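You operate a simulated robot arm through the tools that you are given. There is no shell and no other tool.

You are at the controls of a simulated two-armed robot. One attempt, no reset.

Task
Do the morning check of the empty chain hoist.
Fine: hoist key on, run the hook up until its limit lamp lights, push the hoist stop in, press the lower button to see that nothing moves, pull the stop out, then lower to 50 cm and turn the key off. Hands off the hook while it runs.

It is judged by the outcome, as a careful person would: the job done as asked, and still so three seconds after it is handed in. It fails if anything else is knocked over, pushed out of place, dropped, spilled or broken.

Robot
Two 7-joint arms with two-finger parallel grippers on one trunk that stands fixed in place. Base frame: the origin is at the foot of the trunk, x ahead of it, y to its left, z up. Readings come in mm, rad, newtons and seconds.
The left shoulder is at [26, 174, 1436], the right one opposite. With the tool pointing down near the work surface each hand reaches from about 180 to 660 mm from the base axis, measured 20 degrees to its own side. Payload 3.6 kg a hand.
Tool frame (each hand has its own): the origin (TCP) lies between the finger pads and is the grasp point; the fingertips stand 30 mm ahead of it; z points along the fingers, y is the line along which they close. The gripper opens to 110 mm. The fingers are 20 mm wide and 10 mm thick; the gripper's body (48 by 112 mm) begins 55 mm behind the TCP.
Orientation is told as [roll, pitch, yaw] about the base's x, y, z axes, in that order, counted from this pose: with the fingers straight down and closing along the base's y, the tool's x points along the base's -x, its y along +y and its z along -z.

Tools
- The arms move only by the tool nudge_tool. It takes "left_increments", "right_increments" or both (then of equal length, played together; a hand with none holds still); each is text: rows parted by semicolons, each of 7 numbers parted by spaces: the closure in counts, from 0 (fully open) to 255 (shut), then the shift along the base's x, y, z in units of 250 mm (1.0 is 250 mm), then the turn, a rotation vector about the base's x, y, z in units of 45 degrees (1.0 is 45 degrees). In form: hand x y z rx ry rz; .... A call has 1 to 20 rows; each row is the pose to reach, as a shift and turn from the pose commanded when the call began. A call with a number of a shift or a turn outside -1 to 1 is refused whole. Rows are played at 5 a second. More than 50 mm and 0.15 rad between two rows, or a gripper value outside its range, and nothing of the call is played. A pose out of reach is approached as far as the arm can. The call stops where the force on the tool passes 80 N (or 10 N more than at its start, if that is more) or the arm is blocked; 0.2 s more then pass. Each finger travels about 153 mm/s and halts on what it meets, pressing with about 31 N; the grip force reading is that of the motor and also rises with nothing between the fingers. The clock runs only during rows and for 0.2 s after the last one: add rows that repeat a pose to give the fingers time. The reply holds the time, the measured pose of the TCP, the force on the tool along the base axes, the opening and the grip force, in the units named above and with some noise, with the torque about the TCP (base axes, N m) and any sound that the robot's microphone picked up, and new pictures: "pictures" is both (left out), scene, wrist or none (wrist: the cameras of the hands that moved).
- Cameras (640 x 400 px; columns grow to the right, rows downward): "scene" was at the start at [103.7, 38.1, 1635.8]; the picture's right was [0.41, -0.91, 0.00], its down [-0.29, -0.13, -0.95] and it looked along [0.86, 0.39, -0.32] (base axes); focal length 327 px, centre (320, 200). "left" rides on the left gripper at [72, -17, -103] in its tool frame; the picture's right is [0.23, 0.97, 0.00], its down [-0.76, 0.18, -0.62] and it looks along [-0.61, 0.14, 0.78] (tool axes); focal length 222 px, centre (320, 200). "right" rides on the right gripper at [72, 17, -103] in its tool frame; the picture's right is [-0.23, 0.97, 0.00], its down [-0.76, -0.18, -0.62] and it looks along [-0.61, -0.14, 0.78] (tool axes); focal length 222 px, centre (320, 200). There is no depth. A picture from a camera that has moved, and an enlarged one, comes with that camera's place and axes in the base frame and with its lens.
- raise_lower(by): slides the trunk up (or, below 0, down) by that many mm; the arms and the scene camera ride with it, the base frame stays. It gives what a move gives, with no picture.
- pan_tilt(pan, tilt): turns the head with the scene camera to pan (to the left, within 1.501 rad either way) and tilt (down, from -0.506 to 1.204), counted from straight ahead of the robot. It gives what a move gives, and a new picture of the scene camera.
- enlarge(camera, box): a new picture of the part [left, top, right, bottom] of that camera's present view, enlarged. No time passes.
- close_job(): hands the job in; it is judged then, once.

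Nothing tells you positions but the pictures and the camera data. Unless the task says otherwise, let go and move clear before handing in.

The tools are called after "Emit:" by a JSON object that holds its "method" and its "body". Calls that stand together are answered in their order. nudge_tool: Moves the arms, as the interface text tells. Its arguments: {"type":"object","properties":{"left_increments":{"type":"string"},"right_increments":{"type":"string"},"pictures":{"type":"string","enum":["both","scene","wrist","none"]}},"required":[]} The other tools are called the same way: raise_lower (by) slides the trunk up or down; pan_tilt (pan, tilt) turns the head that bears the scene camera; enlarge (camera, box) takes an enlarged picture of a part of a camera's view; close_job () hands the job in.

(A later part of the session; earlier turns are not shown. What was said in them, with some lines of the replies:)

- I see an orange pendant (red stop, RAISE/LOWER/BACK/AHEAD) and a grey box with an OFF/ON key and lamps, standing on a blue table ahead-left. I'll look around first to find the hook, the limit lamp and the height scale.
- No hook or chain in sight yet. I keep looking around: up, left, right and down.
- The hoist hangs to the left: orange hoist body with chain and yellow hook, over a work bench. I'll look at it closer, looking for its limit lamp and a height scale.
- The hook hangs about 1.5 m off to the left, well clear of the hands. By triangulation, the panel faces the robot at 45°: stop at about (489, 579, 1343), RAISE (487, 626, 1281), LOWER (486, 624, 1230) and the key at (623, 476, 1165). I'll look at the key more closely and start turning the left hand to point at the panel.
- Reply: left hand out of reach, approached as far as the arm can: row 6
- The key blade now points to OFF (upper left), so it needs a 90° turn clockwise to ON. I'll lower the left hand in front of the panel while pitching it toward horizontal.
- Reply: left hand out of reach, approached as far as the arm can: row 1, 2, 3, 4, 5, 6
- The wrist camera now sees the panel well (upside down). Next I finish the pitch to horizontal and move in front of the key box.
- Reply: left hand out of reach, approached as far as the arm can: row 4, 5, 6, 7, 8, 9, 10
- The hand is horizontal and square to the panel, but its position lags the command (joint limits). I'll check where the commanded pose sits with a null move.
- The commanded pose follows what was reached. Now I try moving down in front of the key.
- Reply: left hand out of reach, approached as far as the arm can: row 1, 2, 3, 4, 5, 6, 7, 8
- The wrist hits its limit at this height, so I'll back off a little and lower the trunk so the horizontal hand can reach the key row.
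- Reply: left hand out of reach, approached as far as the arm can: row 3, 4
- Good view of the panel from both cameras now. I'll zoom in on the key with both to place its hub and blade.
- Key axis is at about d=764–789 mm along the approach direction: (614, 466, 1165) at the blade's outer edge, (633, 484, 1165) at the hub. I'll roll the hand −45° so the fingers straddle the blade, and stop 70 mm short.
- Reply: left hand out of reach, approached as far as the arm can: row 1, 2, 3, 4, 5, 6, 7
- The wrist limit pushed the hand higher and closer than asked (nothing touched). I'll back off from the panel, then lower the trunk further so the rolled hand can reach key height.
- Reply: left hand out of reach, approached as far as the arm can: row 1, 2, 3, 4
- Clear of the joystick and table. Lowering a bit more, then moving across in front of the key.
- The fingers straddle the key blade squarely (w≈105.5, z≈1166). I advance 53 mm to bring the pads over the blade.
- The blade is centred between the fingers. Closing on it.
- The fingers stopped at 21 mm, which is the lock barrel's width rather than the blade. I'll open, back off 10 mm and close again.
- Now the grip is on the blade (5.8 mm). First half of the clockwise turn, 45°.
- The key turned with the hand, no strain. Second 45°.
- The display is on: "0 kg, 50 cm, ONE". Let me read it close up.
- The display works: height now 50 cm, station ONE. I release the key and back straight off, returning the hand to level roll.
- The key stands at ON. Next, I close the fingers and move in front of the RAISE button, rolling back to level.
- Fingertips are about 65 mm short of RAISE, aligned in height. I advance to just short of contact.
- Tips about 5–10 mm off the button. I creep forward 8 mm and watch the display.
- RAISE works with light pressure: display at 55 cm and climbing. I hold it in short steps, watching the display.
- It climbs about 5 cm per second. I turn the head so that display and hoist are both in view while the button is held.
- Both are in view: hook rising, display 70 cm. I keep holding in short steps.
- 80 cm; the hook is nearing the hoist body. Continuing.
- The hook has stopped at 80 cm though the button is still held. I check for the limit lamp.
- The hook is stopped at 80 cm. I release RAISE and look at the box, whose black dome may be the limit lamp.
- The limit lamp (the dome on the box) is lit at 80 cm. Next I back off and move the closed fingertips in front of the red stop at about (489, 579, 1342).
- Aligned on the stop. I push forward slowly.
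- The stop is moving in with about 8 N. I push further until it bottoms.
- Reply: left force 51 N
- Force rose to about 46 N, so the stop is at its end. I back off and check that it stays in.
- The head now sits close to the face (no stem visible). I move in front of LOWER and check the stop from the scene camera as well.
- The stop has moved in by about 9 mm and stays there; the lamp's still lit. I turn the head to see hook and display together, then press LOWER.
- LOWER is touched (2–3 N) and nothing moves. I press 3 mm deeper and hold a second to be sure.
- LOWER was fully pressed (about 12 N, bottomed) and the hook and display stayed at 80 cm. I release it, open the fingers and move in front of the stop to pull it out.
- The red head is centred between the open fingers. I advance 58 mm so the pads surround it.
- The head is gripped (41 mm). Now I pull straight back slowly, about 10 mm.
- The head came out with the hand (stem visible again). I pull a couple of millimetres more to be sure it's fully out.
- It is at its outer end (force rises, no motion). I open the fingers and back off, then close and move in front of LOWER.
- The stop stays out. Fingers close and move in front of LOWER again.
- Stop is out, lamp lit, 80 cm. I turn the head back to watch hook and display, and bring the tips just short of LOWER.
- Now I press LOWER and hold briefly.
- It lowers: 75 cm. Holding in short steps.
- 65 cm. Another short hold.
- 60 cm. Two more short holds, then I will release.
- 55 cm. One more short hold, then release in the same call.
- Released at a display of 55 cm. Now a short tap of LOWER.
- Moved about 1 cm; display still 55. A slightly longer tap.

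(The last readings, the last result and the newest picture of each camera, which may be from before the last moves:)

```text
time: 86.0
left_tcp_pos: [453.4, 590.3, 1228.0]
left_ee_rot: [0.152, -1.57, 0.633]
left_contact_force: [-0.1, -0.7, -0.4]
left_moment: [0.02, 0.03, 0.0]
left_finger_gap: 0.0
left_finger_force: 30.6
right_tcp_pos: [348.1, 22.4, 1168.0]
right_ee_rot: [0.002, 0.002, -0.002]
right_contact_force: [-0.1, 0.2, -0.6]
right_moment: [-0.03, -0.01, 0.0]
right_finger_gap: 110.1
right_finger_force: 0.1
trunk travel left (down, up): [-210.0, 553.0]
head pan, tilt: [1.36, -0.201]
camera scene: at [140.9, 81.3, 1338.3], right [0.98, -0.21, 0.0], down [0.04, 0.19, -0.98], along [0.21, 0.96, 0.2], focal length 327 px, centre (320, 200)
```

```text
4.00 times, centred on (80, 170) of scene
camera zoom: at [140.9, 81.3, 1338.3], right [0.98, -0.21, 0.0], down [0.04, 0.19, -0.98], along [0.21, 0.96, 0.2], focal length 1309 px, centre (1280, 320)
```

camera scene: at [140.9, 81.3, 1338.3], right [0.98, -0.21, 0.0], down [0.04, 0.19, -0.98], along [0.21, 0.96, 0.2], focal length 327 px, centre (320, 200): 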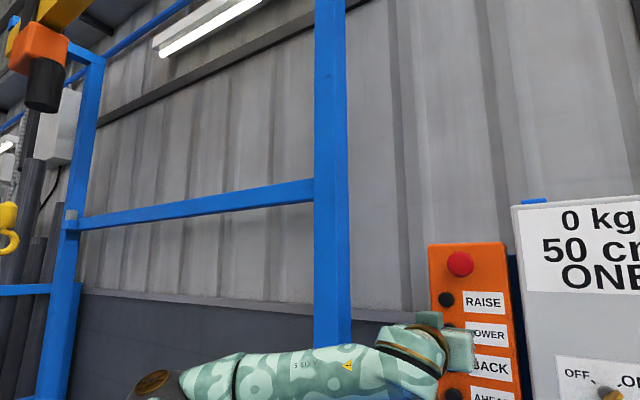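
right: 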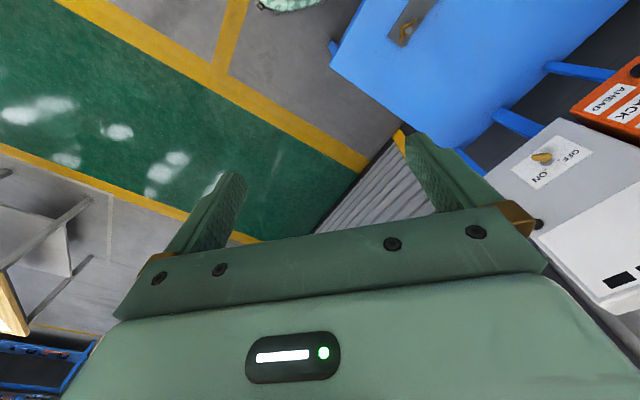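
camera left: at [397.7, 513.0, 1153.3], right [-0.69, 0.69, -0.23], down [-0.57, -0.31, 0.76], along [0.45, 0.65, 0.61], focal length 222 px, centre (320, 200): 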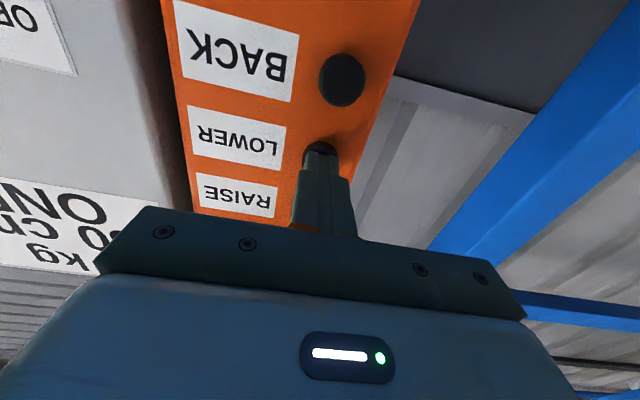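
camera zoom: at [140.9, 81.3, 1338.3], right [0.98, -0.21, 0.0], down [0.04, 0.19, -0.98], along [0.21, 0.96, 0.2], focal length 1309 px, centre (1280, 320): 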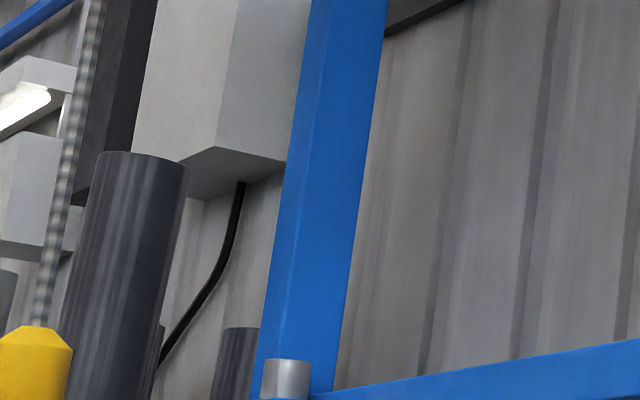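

Display reads 50 cm. I check the whole panel straight on, then back off towards the key.

Emit:
{"method": "pan_tilt", "body": {"pan": 0.9, "tilt": 0.05}}

Emit:
{"method": "enlarge", "body": {"camera": "scene", "box": [220, 120, 460, 270]}}

Emit:
{"method": "nudge_tool", "body": {"left_increments": "255 -0.06 -0.06 0 0 0 0; 255 -0.12 -0.12 0 0 0 0; 255 -0.17 -0.17 0 0 0 0; 255 -0.12 -0.223 -0.023 0.064 0.064 0; 220 -0.07 -0.277 -0.045 0.129 0.129 0; 180 -0.02 -0.33 -0.068 0.193 0.193 0; 130 0.031 -0.384 -0.091 0.257 0.257 0; 130 0.081 -0.437 -0.114 0.321 0.321 0; 130 0.131 -0.49 -0.136 0.386 0.386 0; 130 0.181 -0.544 -0.159 0.45 0.45 0; 130 0.232 -0.597 -0.182 0.514 0.514 0; 130 0.282 -0.65 -0.204 0.579 0.579 0; 130 0.332 -0.704 -0.227 0.643 0.643 0; 130 0.382 -0.757 -0.25 0.707 0.707 0; 130 0.382 -0.757 -0.25 0.707 0.707 0", "pictures": "both"}}

```text
time: 87.0
left_tcp_pos: [452.9, 591.8, 1228.2]
left_ee_rot: [0.172, -1.57, 0.614]
left_contact_force: [0.5, 0.3, 0.6]
left_moment: [0.0, 0.01, 0.02]
left_finger_gap: 0.0
left_finger_force: 31.2
right_tcp_pos: [347.6, 22.6, 1168.5]
right_ee_rot: [0.001, 0.001, -0.002]
right_contact_force: [0.1, -0.4, -1.3]
right_moment: [0.02, 0.0, 0.0]
right_finger_gap: 110.0
right_finger_force: 0.0
trunk travel left (down, up): [-210.0, 553.0]
head pan, tilt: [0.901, 0.051]
camera scene: at [179.7, 71.2, 1316.4], right [0.78, -0.62, 0.0], down [-0.03, -0.04, -1.0], along [0.62, 0.78, -0.05], focal length 327 px, centre (320, 200)
```

scene: 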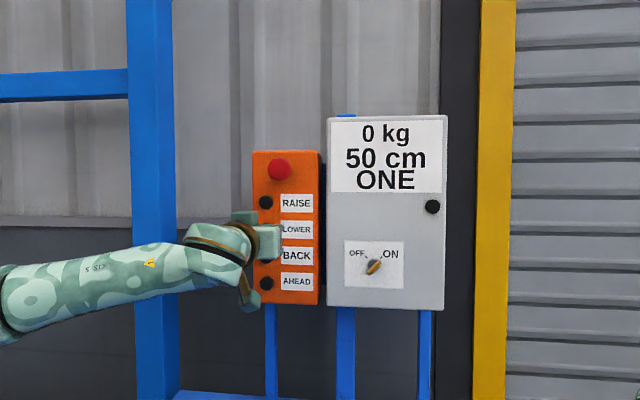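

```text
2.67 times, centred on (340, 195) of scene
camera zoom: at [179.7, 71.2, 1316.4], right [0.78, -0.62, 0.0], down [-0.03, -0.04, -1.0], along [0.62, 0.78, -0.05], focal length 873 px, centre (267, 213)
```

zoom: 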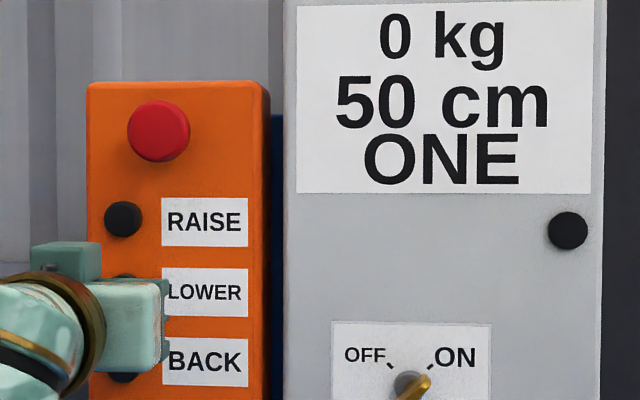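

```text
time: 90.2
left_tcp_pos: [548.0, 402.2, 1163.3]
left_ee_rot: [1.57, -0.785, -0.785]
left_contact_force: [-0.3, 0.1, 0.5]
left_moment: [0.01, 0.0, -0.01]
left_finger_gap: 54.2
left_finger_force: 0.1
right_tcp_pos: [348.8, 22.6, 1168.8]
right_ee_rot: [0.001, 0.003, -0.002]
right_contact_force: [-0.6, 0.4, -0.2]
right_moment: [-0.01, -0.03, 0.02]
right_finger_gap: 110.2
right_finger_force: 0.1
trunk travel left (down, up): [-210.0, 553.0]
head pan, tilt: [0.901, 0.051]
camera scene: at [179.6, 71.2, 1316.4], right [0.78, -0.62, 0.0], down [-0.03, -0.04, -1.0], along [0.62, 0.78, -0.05], focal length 327 px, centre (320, 200)
camera left: at [447.5, 356.9, 1101.4], right [-0.6, 0.6, 0.53], down [-0.15, -0.73, 0.66], along [0.79, 0.32, 0.53], focal length 222 px, centre (320, 200)
```

scene: 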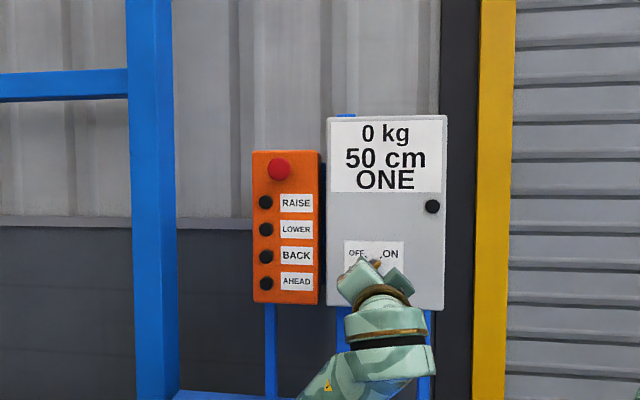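
left: 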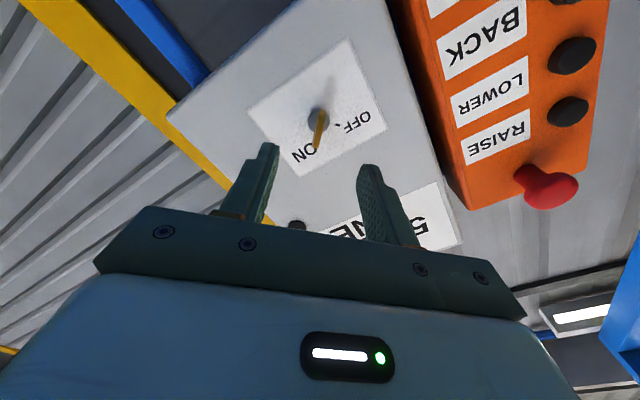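

Panel: 50 cm, limit lamp out, stop out. The open fingers straddle the key at ON; I advance onto it.

Emit:
{"method": "nudge_tool", "body": {"left_increments": "130 0.05 0.048 0.005 0 0 0; 130 0.1 0.096 0.005 0 0 0; 130 0.15 0.144 0.005 0 0 0; 130 0.18 0.172 0.005 0 0 0; 130 0.206 0.198 0.005 0 0 0; 130 0.206 0.198 0.005 0 0 0; 255 0.206 0.198 0.005 0 0 0; 255 0.206 0.198 0.005 0 0 0; 255 0.206 0.198 0.005 0 0 0", "pictures": "both"}}

```text
time: 92.2
left_tcp_pos: [599.6, 451.6, 1164.9]
left_ee_rot: [1.568, -0.784, -0.784]
left_contact_force: [-4.8, -7.3, -14.8]
left_moment: [0.6, -0.54, -0.69]
left_finger_gap: 5.7
left_finger_force: 45.7
right_tcp_pos: [348.7, 21.4, 1168.0]
right_ee_rot: [0.002, 0.004, -0.003]
right_contact_force: [-0.6, -0.4, 0.5]
right_moment: [0.02, 0.0, 0.0]
right_finger_gap: 110.0
right_finger_force: 0.1
trunk travel left (down, up): [-210.0, 553.0]
head pan, tilt: [0.901, 0.051]
camera scene: at [180.4, 70.7, 1316.1], right [0.78, -0.62, 0.0], down [-0.03, -0.04, -1.0], along [0.62, 0.78, -0.05], focal length 327 px, centre (320, 200)
camera left: at [498.3, 406.2, 1101.7], right [-0.6, 0.6, 0.53], down [-0.15, -0.73, 0.67], along [0.79, 0.32, 0.53], focal length 222 px, centre (320, 200)
```

scene: 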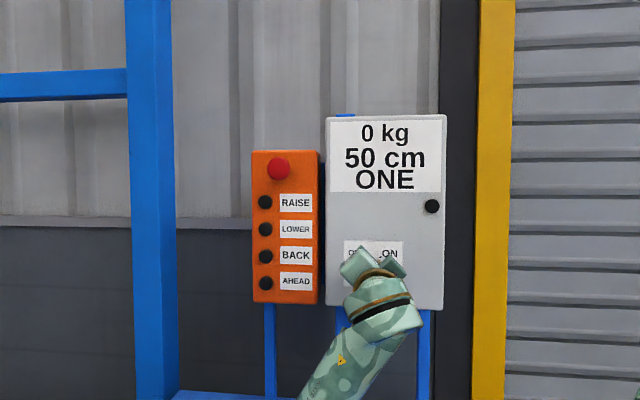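
left: 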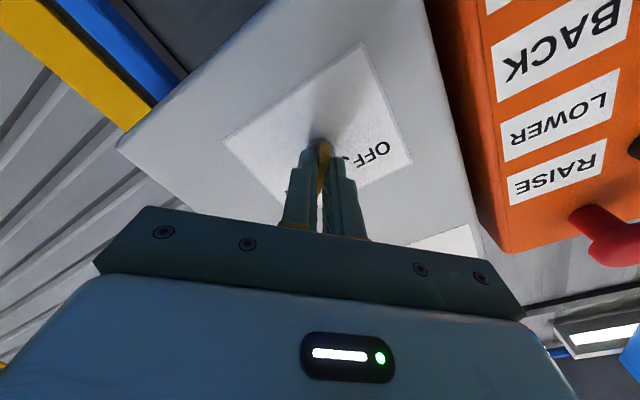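

The key is gripped again (5.7 mm). I turn counter-clockwise, first 45°.

Emit:
{"method": "nudge_tool", "body": {"left_increments": "255 0 0 -0.004 -0.118 -0.118 0; 255 0 0 -0.004 -0.236 -0.236 0; 255 0 0 -0.004 -0.354 -0.354 0; 255 0 0 -0.004 -0.471 -0.471 0; 255 0 0 -0.004 -0.589 -0.589 0; 255 0 0 -0.004 -0.707 -0.707 0; 255 0 0 -0.004 -0.707 -0.707 0", "pictures": "both"}}

```text
time: 93.8
left_tcp_pos: [599.9, 451.2, 1165.0]
left_ee_rot: [0.154, -1.568, 0.633]
left_contact_force: [-11.1, -13.4, -22.4]
left_moment: [-0.47, 0.48, -0.06]
left_finger_gap: 5.8
left_finger_force: 45.5
right_tcp_pos: [349.0, 21.0, 1168.4]
right_ee_rot: [0.001, 0.002, -0.002]
right_contact_force: [0.1, 1.0, 0.3]
right_moment: [-0.03, -0.03, -0.01]
right_finger_gap: 110.0
right_finger_force: 0.1
trunk travel left (down, up): [-210.0, 553.0]
head pan, tilt: [0.901, 0.051]
camera scene: at [180.3, 70.1, 1316.2], right [0.78, -0.62, 0.0], down [-0.03, -0.04, -1.0], along [0.62, 0.78, -0.05], focal length 327 px, centre (320, 200)
camera left: at [538.6, 366.4, 1092.5], right [-0.69, 0.69, -0.23], down [-0.56, -0.31, 0.76], along [0.45, 0.65, 0.6], focal length 222 px, centre (320, 200)
```

scene: 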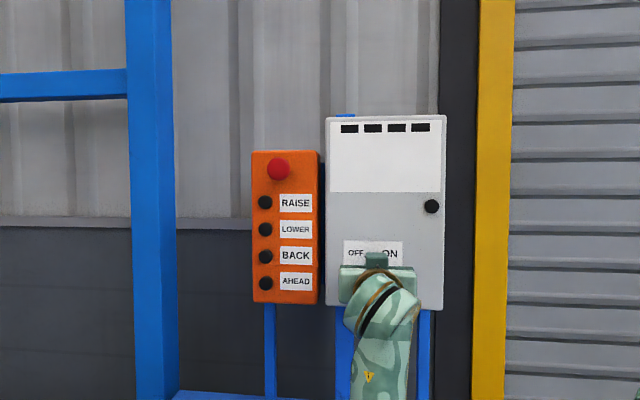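
left: 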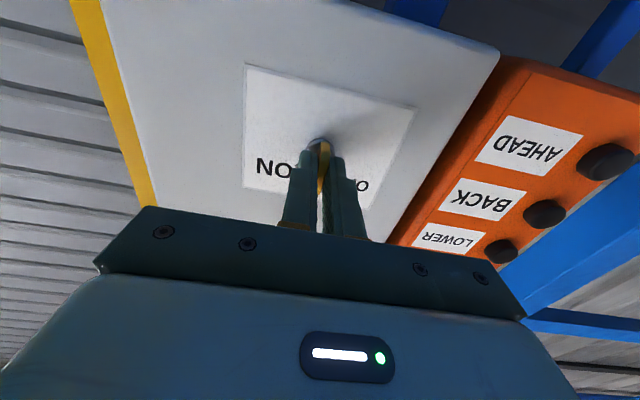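

The display went dark (key past half-way). I complete the turn to OFF, easing the position slightly to relieve the 25 N side load.

Emit:
{"method": "nudge_tool", "body": {"left_increments": "255 -0.003 -0.003 -0.005 -0.118 -0.118 0; 255 -0.004 -0.004 -0.008 -0.236 -0.236 0; 255 -0.004 -0.004 -0.008 -0.354 -0.354 0; 255 -0.004 -0.004 -0.008 -0.471 -0.471 0; 255 -0.004 -0.004 -0.008 -0.589 -0.589 0; 255 -0.004 -0.004 -0.008 -0.707 -0.707 0; 255 -0.004 -0.004 -0.008 -0.707 -0.707 0", "pictures": "both"}}

```text
time: 95.3
left_tcp_pos: [599.9, 451.4, 1164.9]
left_ee_rot: [-1.576, -0.782, 2.359]
left_contact_force: [25.4, 11.8, 24.3]
left_moment: [0.14, -0.18, 0.27]
left_finger_gap: 6.1
left_finger_force: 45.6
right_tcp_pos: [349.5, 22.7, 1168.5]
right_ee_rot: [0.002, 0.003, -0.002]
right_contact_force: [0.2, 0.3, -0.8]
right_moment: [-0.03, -0.01, -0.02]
right_finger_gap: 110.1
right_finger_force: 0.1
trunk travel left (down, up): [-210.0, 553.0]
head pan, tilt: [0.901, 0.051]
camera scene: at [181.9, 71.5, 1316.3], right [0.78, -0.62, 0.0], down [-0.03, -0.04, -1.0], along [0.62, 0.78, -0.05], focal length 327 px, centre (320, 200)
camera left: at [571.4, 333.8, 1125.1], right [-0.37, 0.37, -0.85], down [-0.91, 0.03, 0.41], along [0.18, 0.93, 0.33], focal length 222 px, centre (320, 200)
```

scene: 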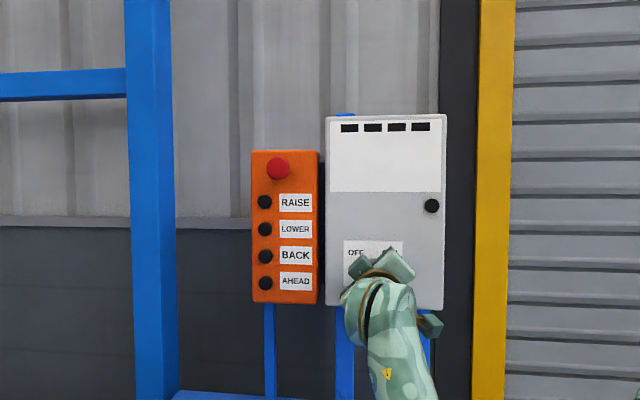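
left: 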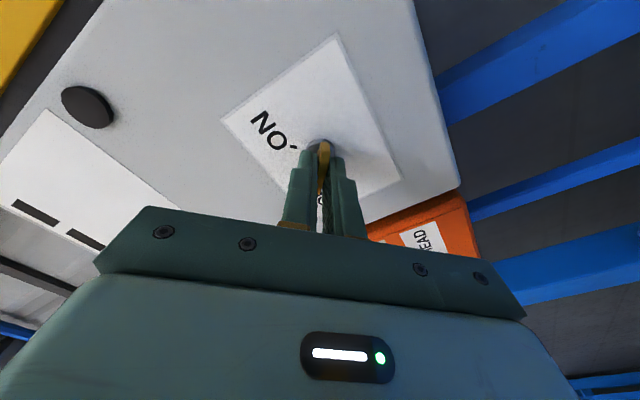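

The key is at OFF. I open the fingers and back straight off.

Emit:
{"method": "nudge_tool", "body": {"left_increments": "130 0 0 0 0 0 0; 130 0 0 0 0 0 0; 130 0 0 0 0 0 0", "pictures": "wrist"}}

```text
time: 96.2
left_tcp_pos: [598.3, 450.4, 1163.0]
left_ee_rot: [-1.57, -0.788, 2.355]
left_contact_force: [0.5, -0.5, -0.2]
left_moment: [-0.01, 0.02, 0.0]
left_finger_gap: 54.1
left_finger_force: 0.0
right_tcp_pos: [348.6, 22.8, 1168.5]
right_ee_rot: [0.003, 0.002, -0.002]
right_contact_force: [0.3, 0.7, 0.0]
right_moment: [-0.01, -0.02, 0.02]
right_finger_gap: 110.1
right_finger_force: 0.1
trunk travel left (down, up): [-210.0, 553.0]
head pan, tilt: [0.901, 0.051]
camera left: at [569.6, 333.6, 1123.8], right [-0.37, 0.37, -0.85], down [-0.91, 0.03, 0.41], along [0.18, 0.93, 0.33], focal length 222 px, centre (320, 200)
```

left: 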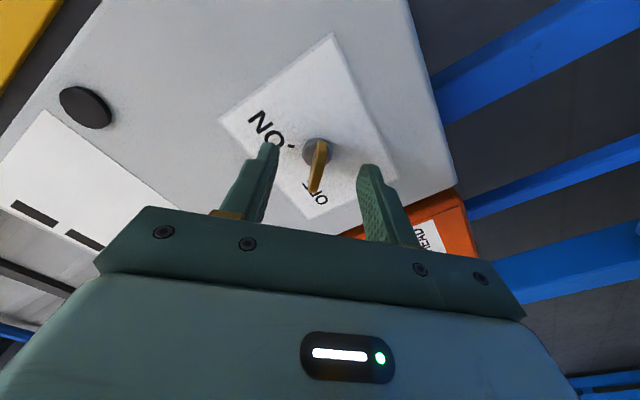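

Emit:
{"method": "nudge_tool", "body": {"left_increments": "130 -0.04 -0.04 0 0 0 0; 130 -0.08 -0.08 0 0 0 0; 130 -0.115 -0.115 0 0 0 0; 130 -0.115 -0.115 0 0.118 0.118 0; 130 -0.125 -0.125 0.01 0.236 0.236 0; 130 -0.14 -0.14 0.03 0.354 0.354 0; 130 -0.16 -0.16 0.05 0.471 0.471 0; 130 -0.18 -0.18 0.07 0.589 0.589 0; 130 -0.2 -0.2 0.09 0.707 0.707 0; 130 -0.24 -0.24 0.1 0.707 0.707 0; 130 -0.26 -0.26 0.1 0.707 0.707 0", "pictures": "both"}}

Emit:
{"method": "enlarge", "body": {"camera": "scene", "box": [240, 100, 460, 320]}}

```text
time: 98.5
left_tcp_pos: [533.5, 386.4, 1187.8]
left_ee_rot: [0.713, -1.57, 0.071]
left_contact_force: [-0.3, 0.3, 0.0]
left_moment: [0.0, 0.0, -0.02]
left_finger_gap: 53.8
left_finger_force: 0.1
right_tcp_pos: [348.2, 21.7, 1168.2]
right_ee_rot: [0.002, 0.003, -0.003]
right_contact_force: [0.2, -0.2, 0.1]
right_moment: [-0.01, 0.01, 0.02]
right_finger_gap: 110.0
right_finger_force: 0.1
trunk travel left (down, up): [-210.0, 553.0]
head pan, tilt: [0.901, 0.051]
camera scene: at [179.9, 70.9, 1316.3], right [0.78, -0.62, 0.0], down [-0.03, -0.04, -1.0], along [0.62, 0.78, -0.05], focal length 327 px, centre (320, 200)
camera left: at [472.5, 300.3, 1115.7], right [-0.69, 0.69, -0.23], down [-0.56, -0.32, 0.76], along [0.45, 0.65, 0.61], focal length 222 px, centre (320, 200)
```

scene: 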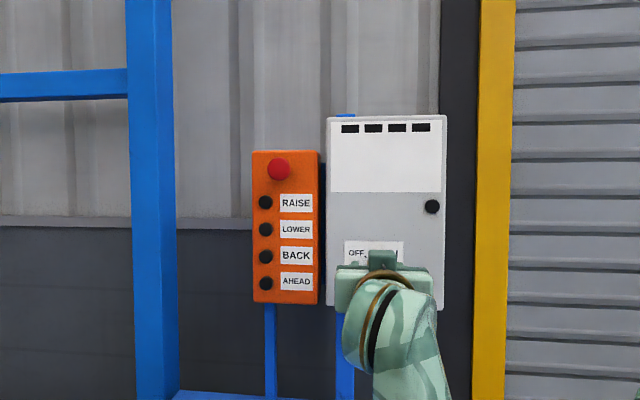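
left: 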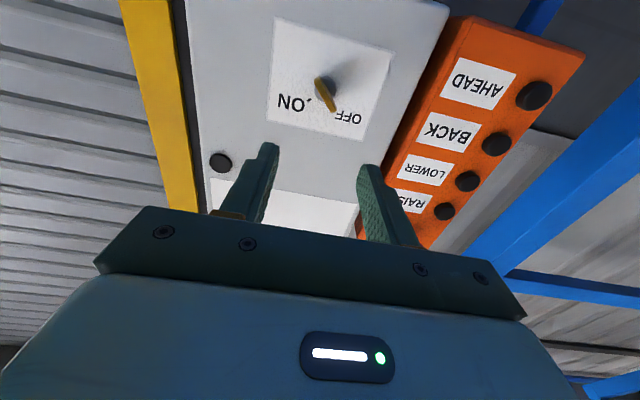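

```text
1.82 times, centred on (350, 210) of scene
camera zoom: at [179.9, 70.9, 1316.3], right [0.78, -0.62, 0.0], down [-0.03, -0.04, -1.0], along [0.62, 0.78, -0.05], focal length 595 px, centre (266, 182)
```

zoom: 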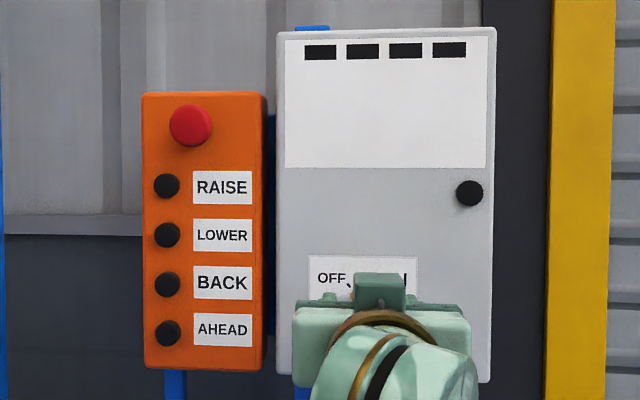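

Key points to OFF and the display is dark. I check the key and the hook once more, and move the hand further clear.

Emit:
{"method": "enlarge", "body": {"camera": "left", "box": [260, 10, 400, 130]}}

Emit:
{"method": "nudge_tool", "body": {"left_increments": "130 -0.03 -0.03 0.04 0 0 0; 130 -0.06 -0.06 0.08 0 0 0; 130 -0.1 -0.1 0.14 0 0 0; 130 -0.14 -0.14 0.2 0 0 0; 130 -0.18 -0.18 0.28 0 0 0; 130 -0.18 -0.18 0.28 0 0 0", "pictures": "both"}}

Emit:
{"method": "pan_tilt", "body": {"pan": 1.36, "tilt": -0.2}}

Emit:
{"method": "enlarge", "body": {"camera": "scene", "box": [0, 120, 160, 220]}}

```text
3.33 times, centred on (330, 70) of left
camera zoom: at [472.5, 300.3, 1115.7], right [-0.69, 0.69, -0.23], down [-0.56, -0.32, 0.76], along [0.45, 0.65, 0.61], focal length 740 px, centre (287, 633)
```

zoom: 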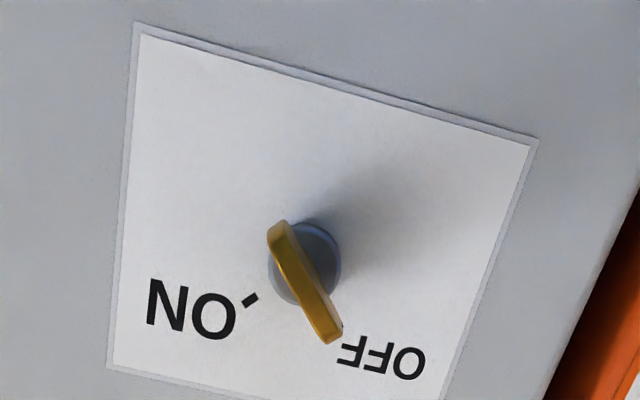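

```text
time: 100.0
left_tcp_pos: [490.2, 340.4, 1260.0]
left_ee_rot: [0.298, -1.568, 0.487]
left_contact_force: [-1.1, -0.3, 0.0]
left_moment: [-0.01, -0.01, 0.03]
left_finger_gap: 54.1
left_finger_force: 0.0
right_tcp_pos: [348.9, 22.4, 1169.6]
right_ee_rot: [0.001, 0.001, -0.004]
right_contact_force: [0.4, -0.1, 0.6]
right_moment: [0.03, 0.03, -0.02]
right_finger_gap: 109.7
right_finger_force: 0.1
trunk travel left (down, up): [-210.0, 553.0]
head pan, tilt: [0.901, 0.051]
camera scene: at [180.1, 71.0, 1316.3], right [0.78, -0.62, 0.0], down [-0.03, -0.04, -1.0], along [0.62, 0.78, -0.05], focal length 327 px, centre (320, 200)
camera left: at [428.8, 255.5, 1187.6], right [-0.69, 0.69, -0.23], down [-0.57, -0.31, 0.76], along [0.45, 0.65, 0.61], focal length 222 px, centre (320, 200)
```

scene: 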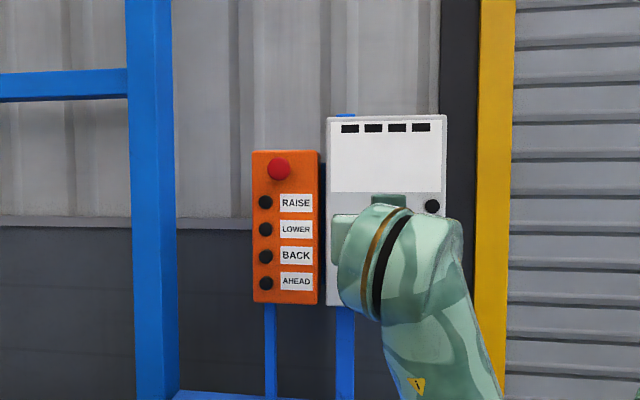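
left: 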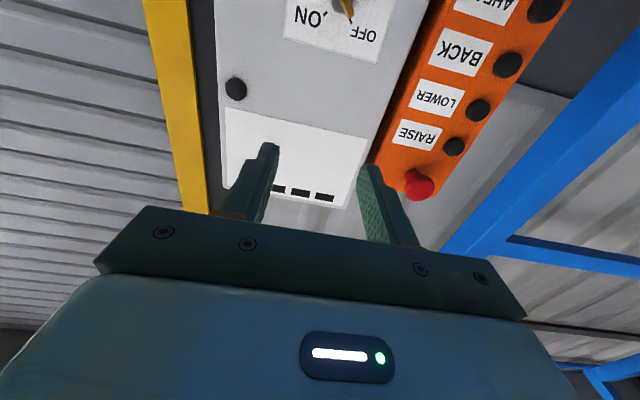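

```text
time: 100.9
left_tcp_pos: [489.8, 340.2, 1261.2]
left_ee_rot: [0.432, -1.568, 0.354]
left_contact_force: [0.1, -0.5, -0.6]
left_moment: [-0.01, 0.03, -0.02]
left_finger_gap: 53.8
left_finger_force: 0.0
right_tcp_pos: [349.0, 22.2, 1167.8]
right_ee_rot: [0.003, 0.003, -0.003]
right_contact_force: [0.1, -0.3, 0.1]
right_moment: [-0.04, 0.02, 0.0]
right_finger_gap: 110.4
right_finger_force: 0.1
trunk travel left (down, up): [-210.0, 553.0]
head pan, tilt: [1.36, -0.201]
camera scene: at [140.8, 80.8, 1338.4], right [0.98, -0.21, 0.0], down [0.04, 0.19, -0.98], along [0.21, 0.96, 0.2], focal length 327 px, centre (320, 200)
```

scene: 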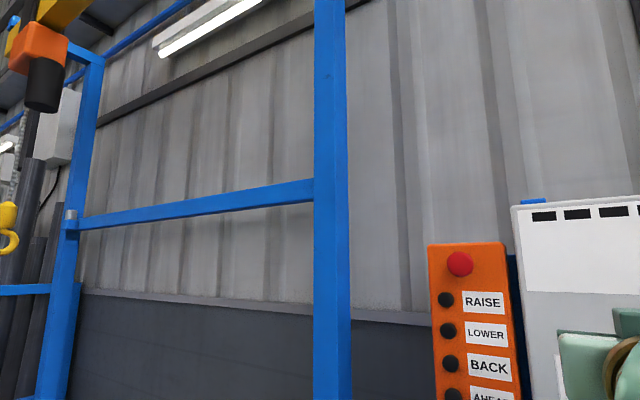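

```text
4.00 times, centred on (80, 170) of scene
camera zoom: at [140.8, 80.8, 1338.4], right [0.98, -0.21, 0.0], down [0.04, 0.19, -0.98], along [0.21, 0.96, 0.2], focal length 1309 px, centre (1280, 320)
```

zoom: 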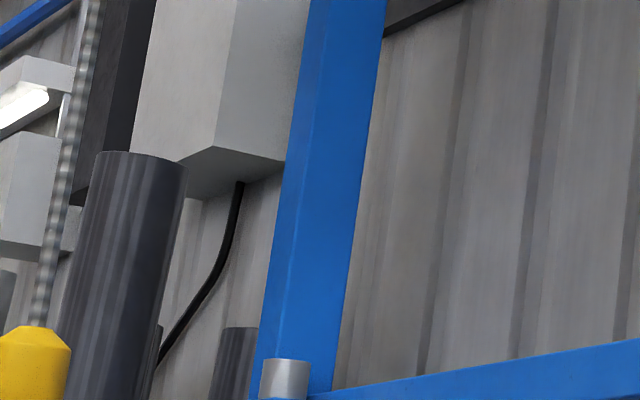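

The key stands fully at OFF and the display is dark. The stop is out, the hook is still where it read 50 cm, and the hand is clear of the panel. The check is complete, so I hand it in.

Emit:
{"method": "close_job", "body": {}}

```text
The job is handed in.
```

The morning check of the empty hoist is done and handed in.

- **Key on:** the display came up reading 0 kg, 50 cm, ONE.
- **Upper limit:** I ran the hook up, and it stopped at 80 cm with the limit lamp lit.
- **Stop test:** I pushed the stop in and pressed LOWER fully. Neither the hook nor the display moved.
- **Lowering:** I pulled the stop back out and lowered the hook until the display read 50 cm. The limit lamp was out by then.
- **Key off:** the key is back at OFF and the display is dark.

The display appears to step in 5 cm increments, so 50 cm may be off by a centimetre or two. The hook had not moved when I checked it again after turning the key off.

Neither hand went near the hook at any point. The left hand is clear of the panel, and I saw nothing knocked or shifted. I lowered the trunk 340 mm to reach the key and left it there.
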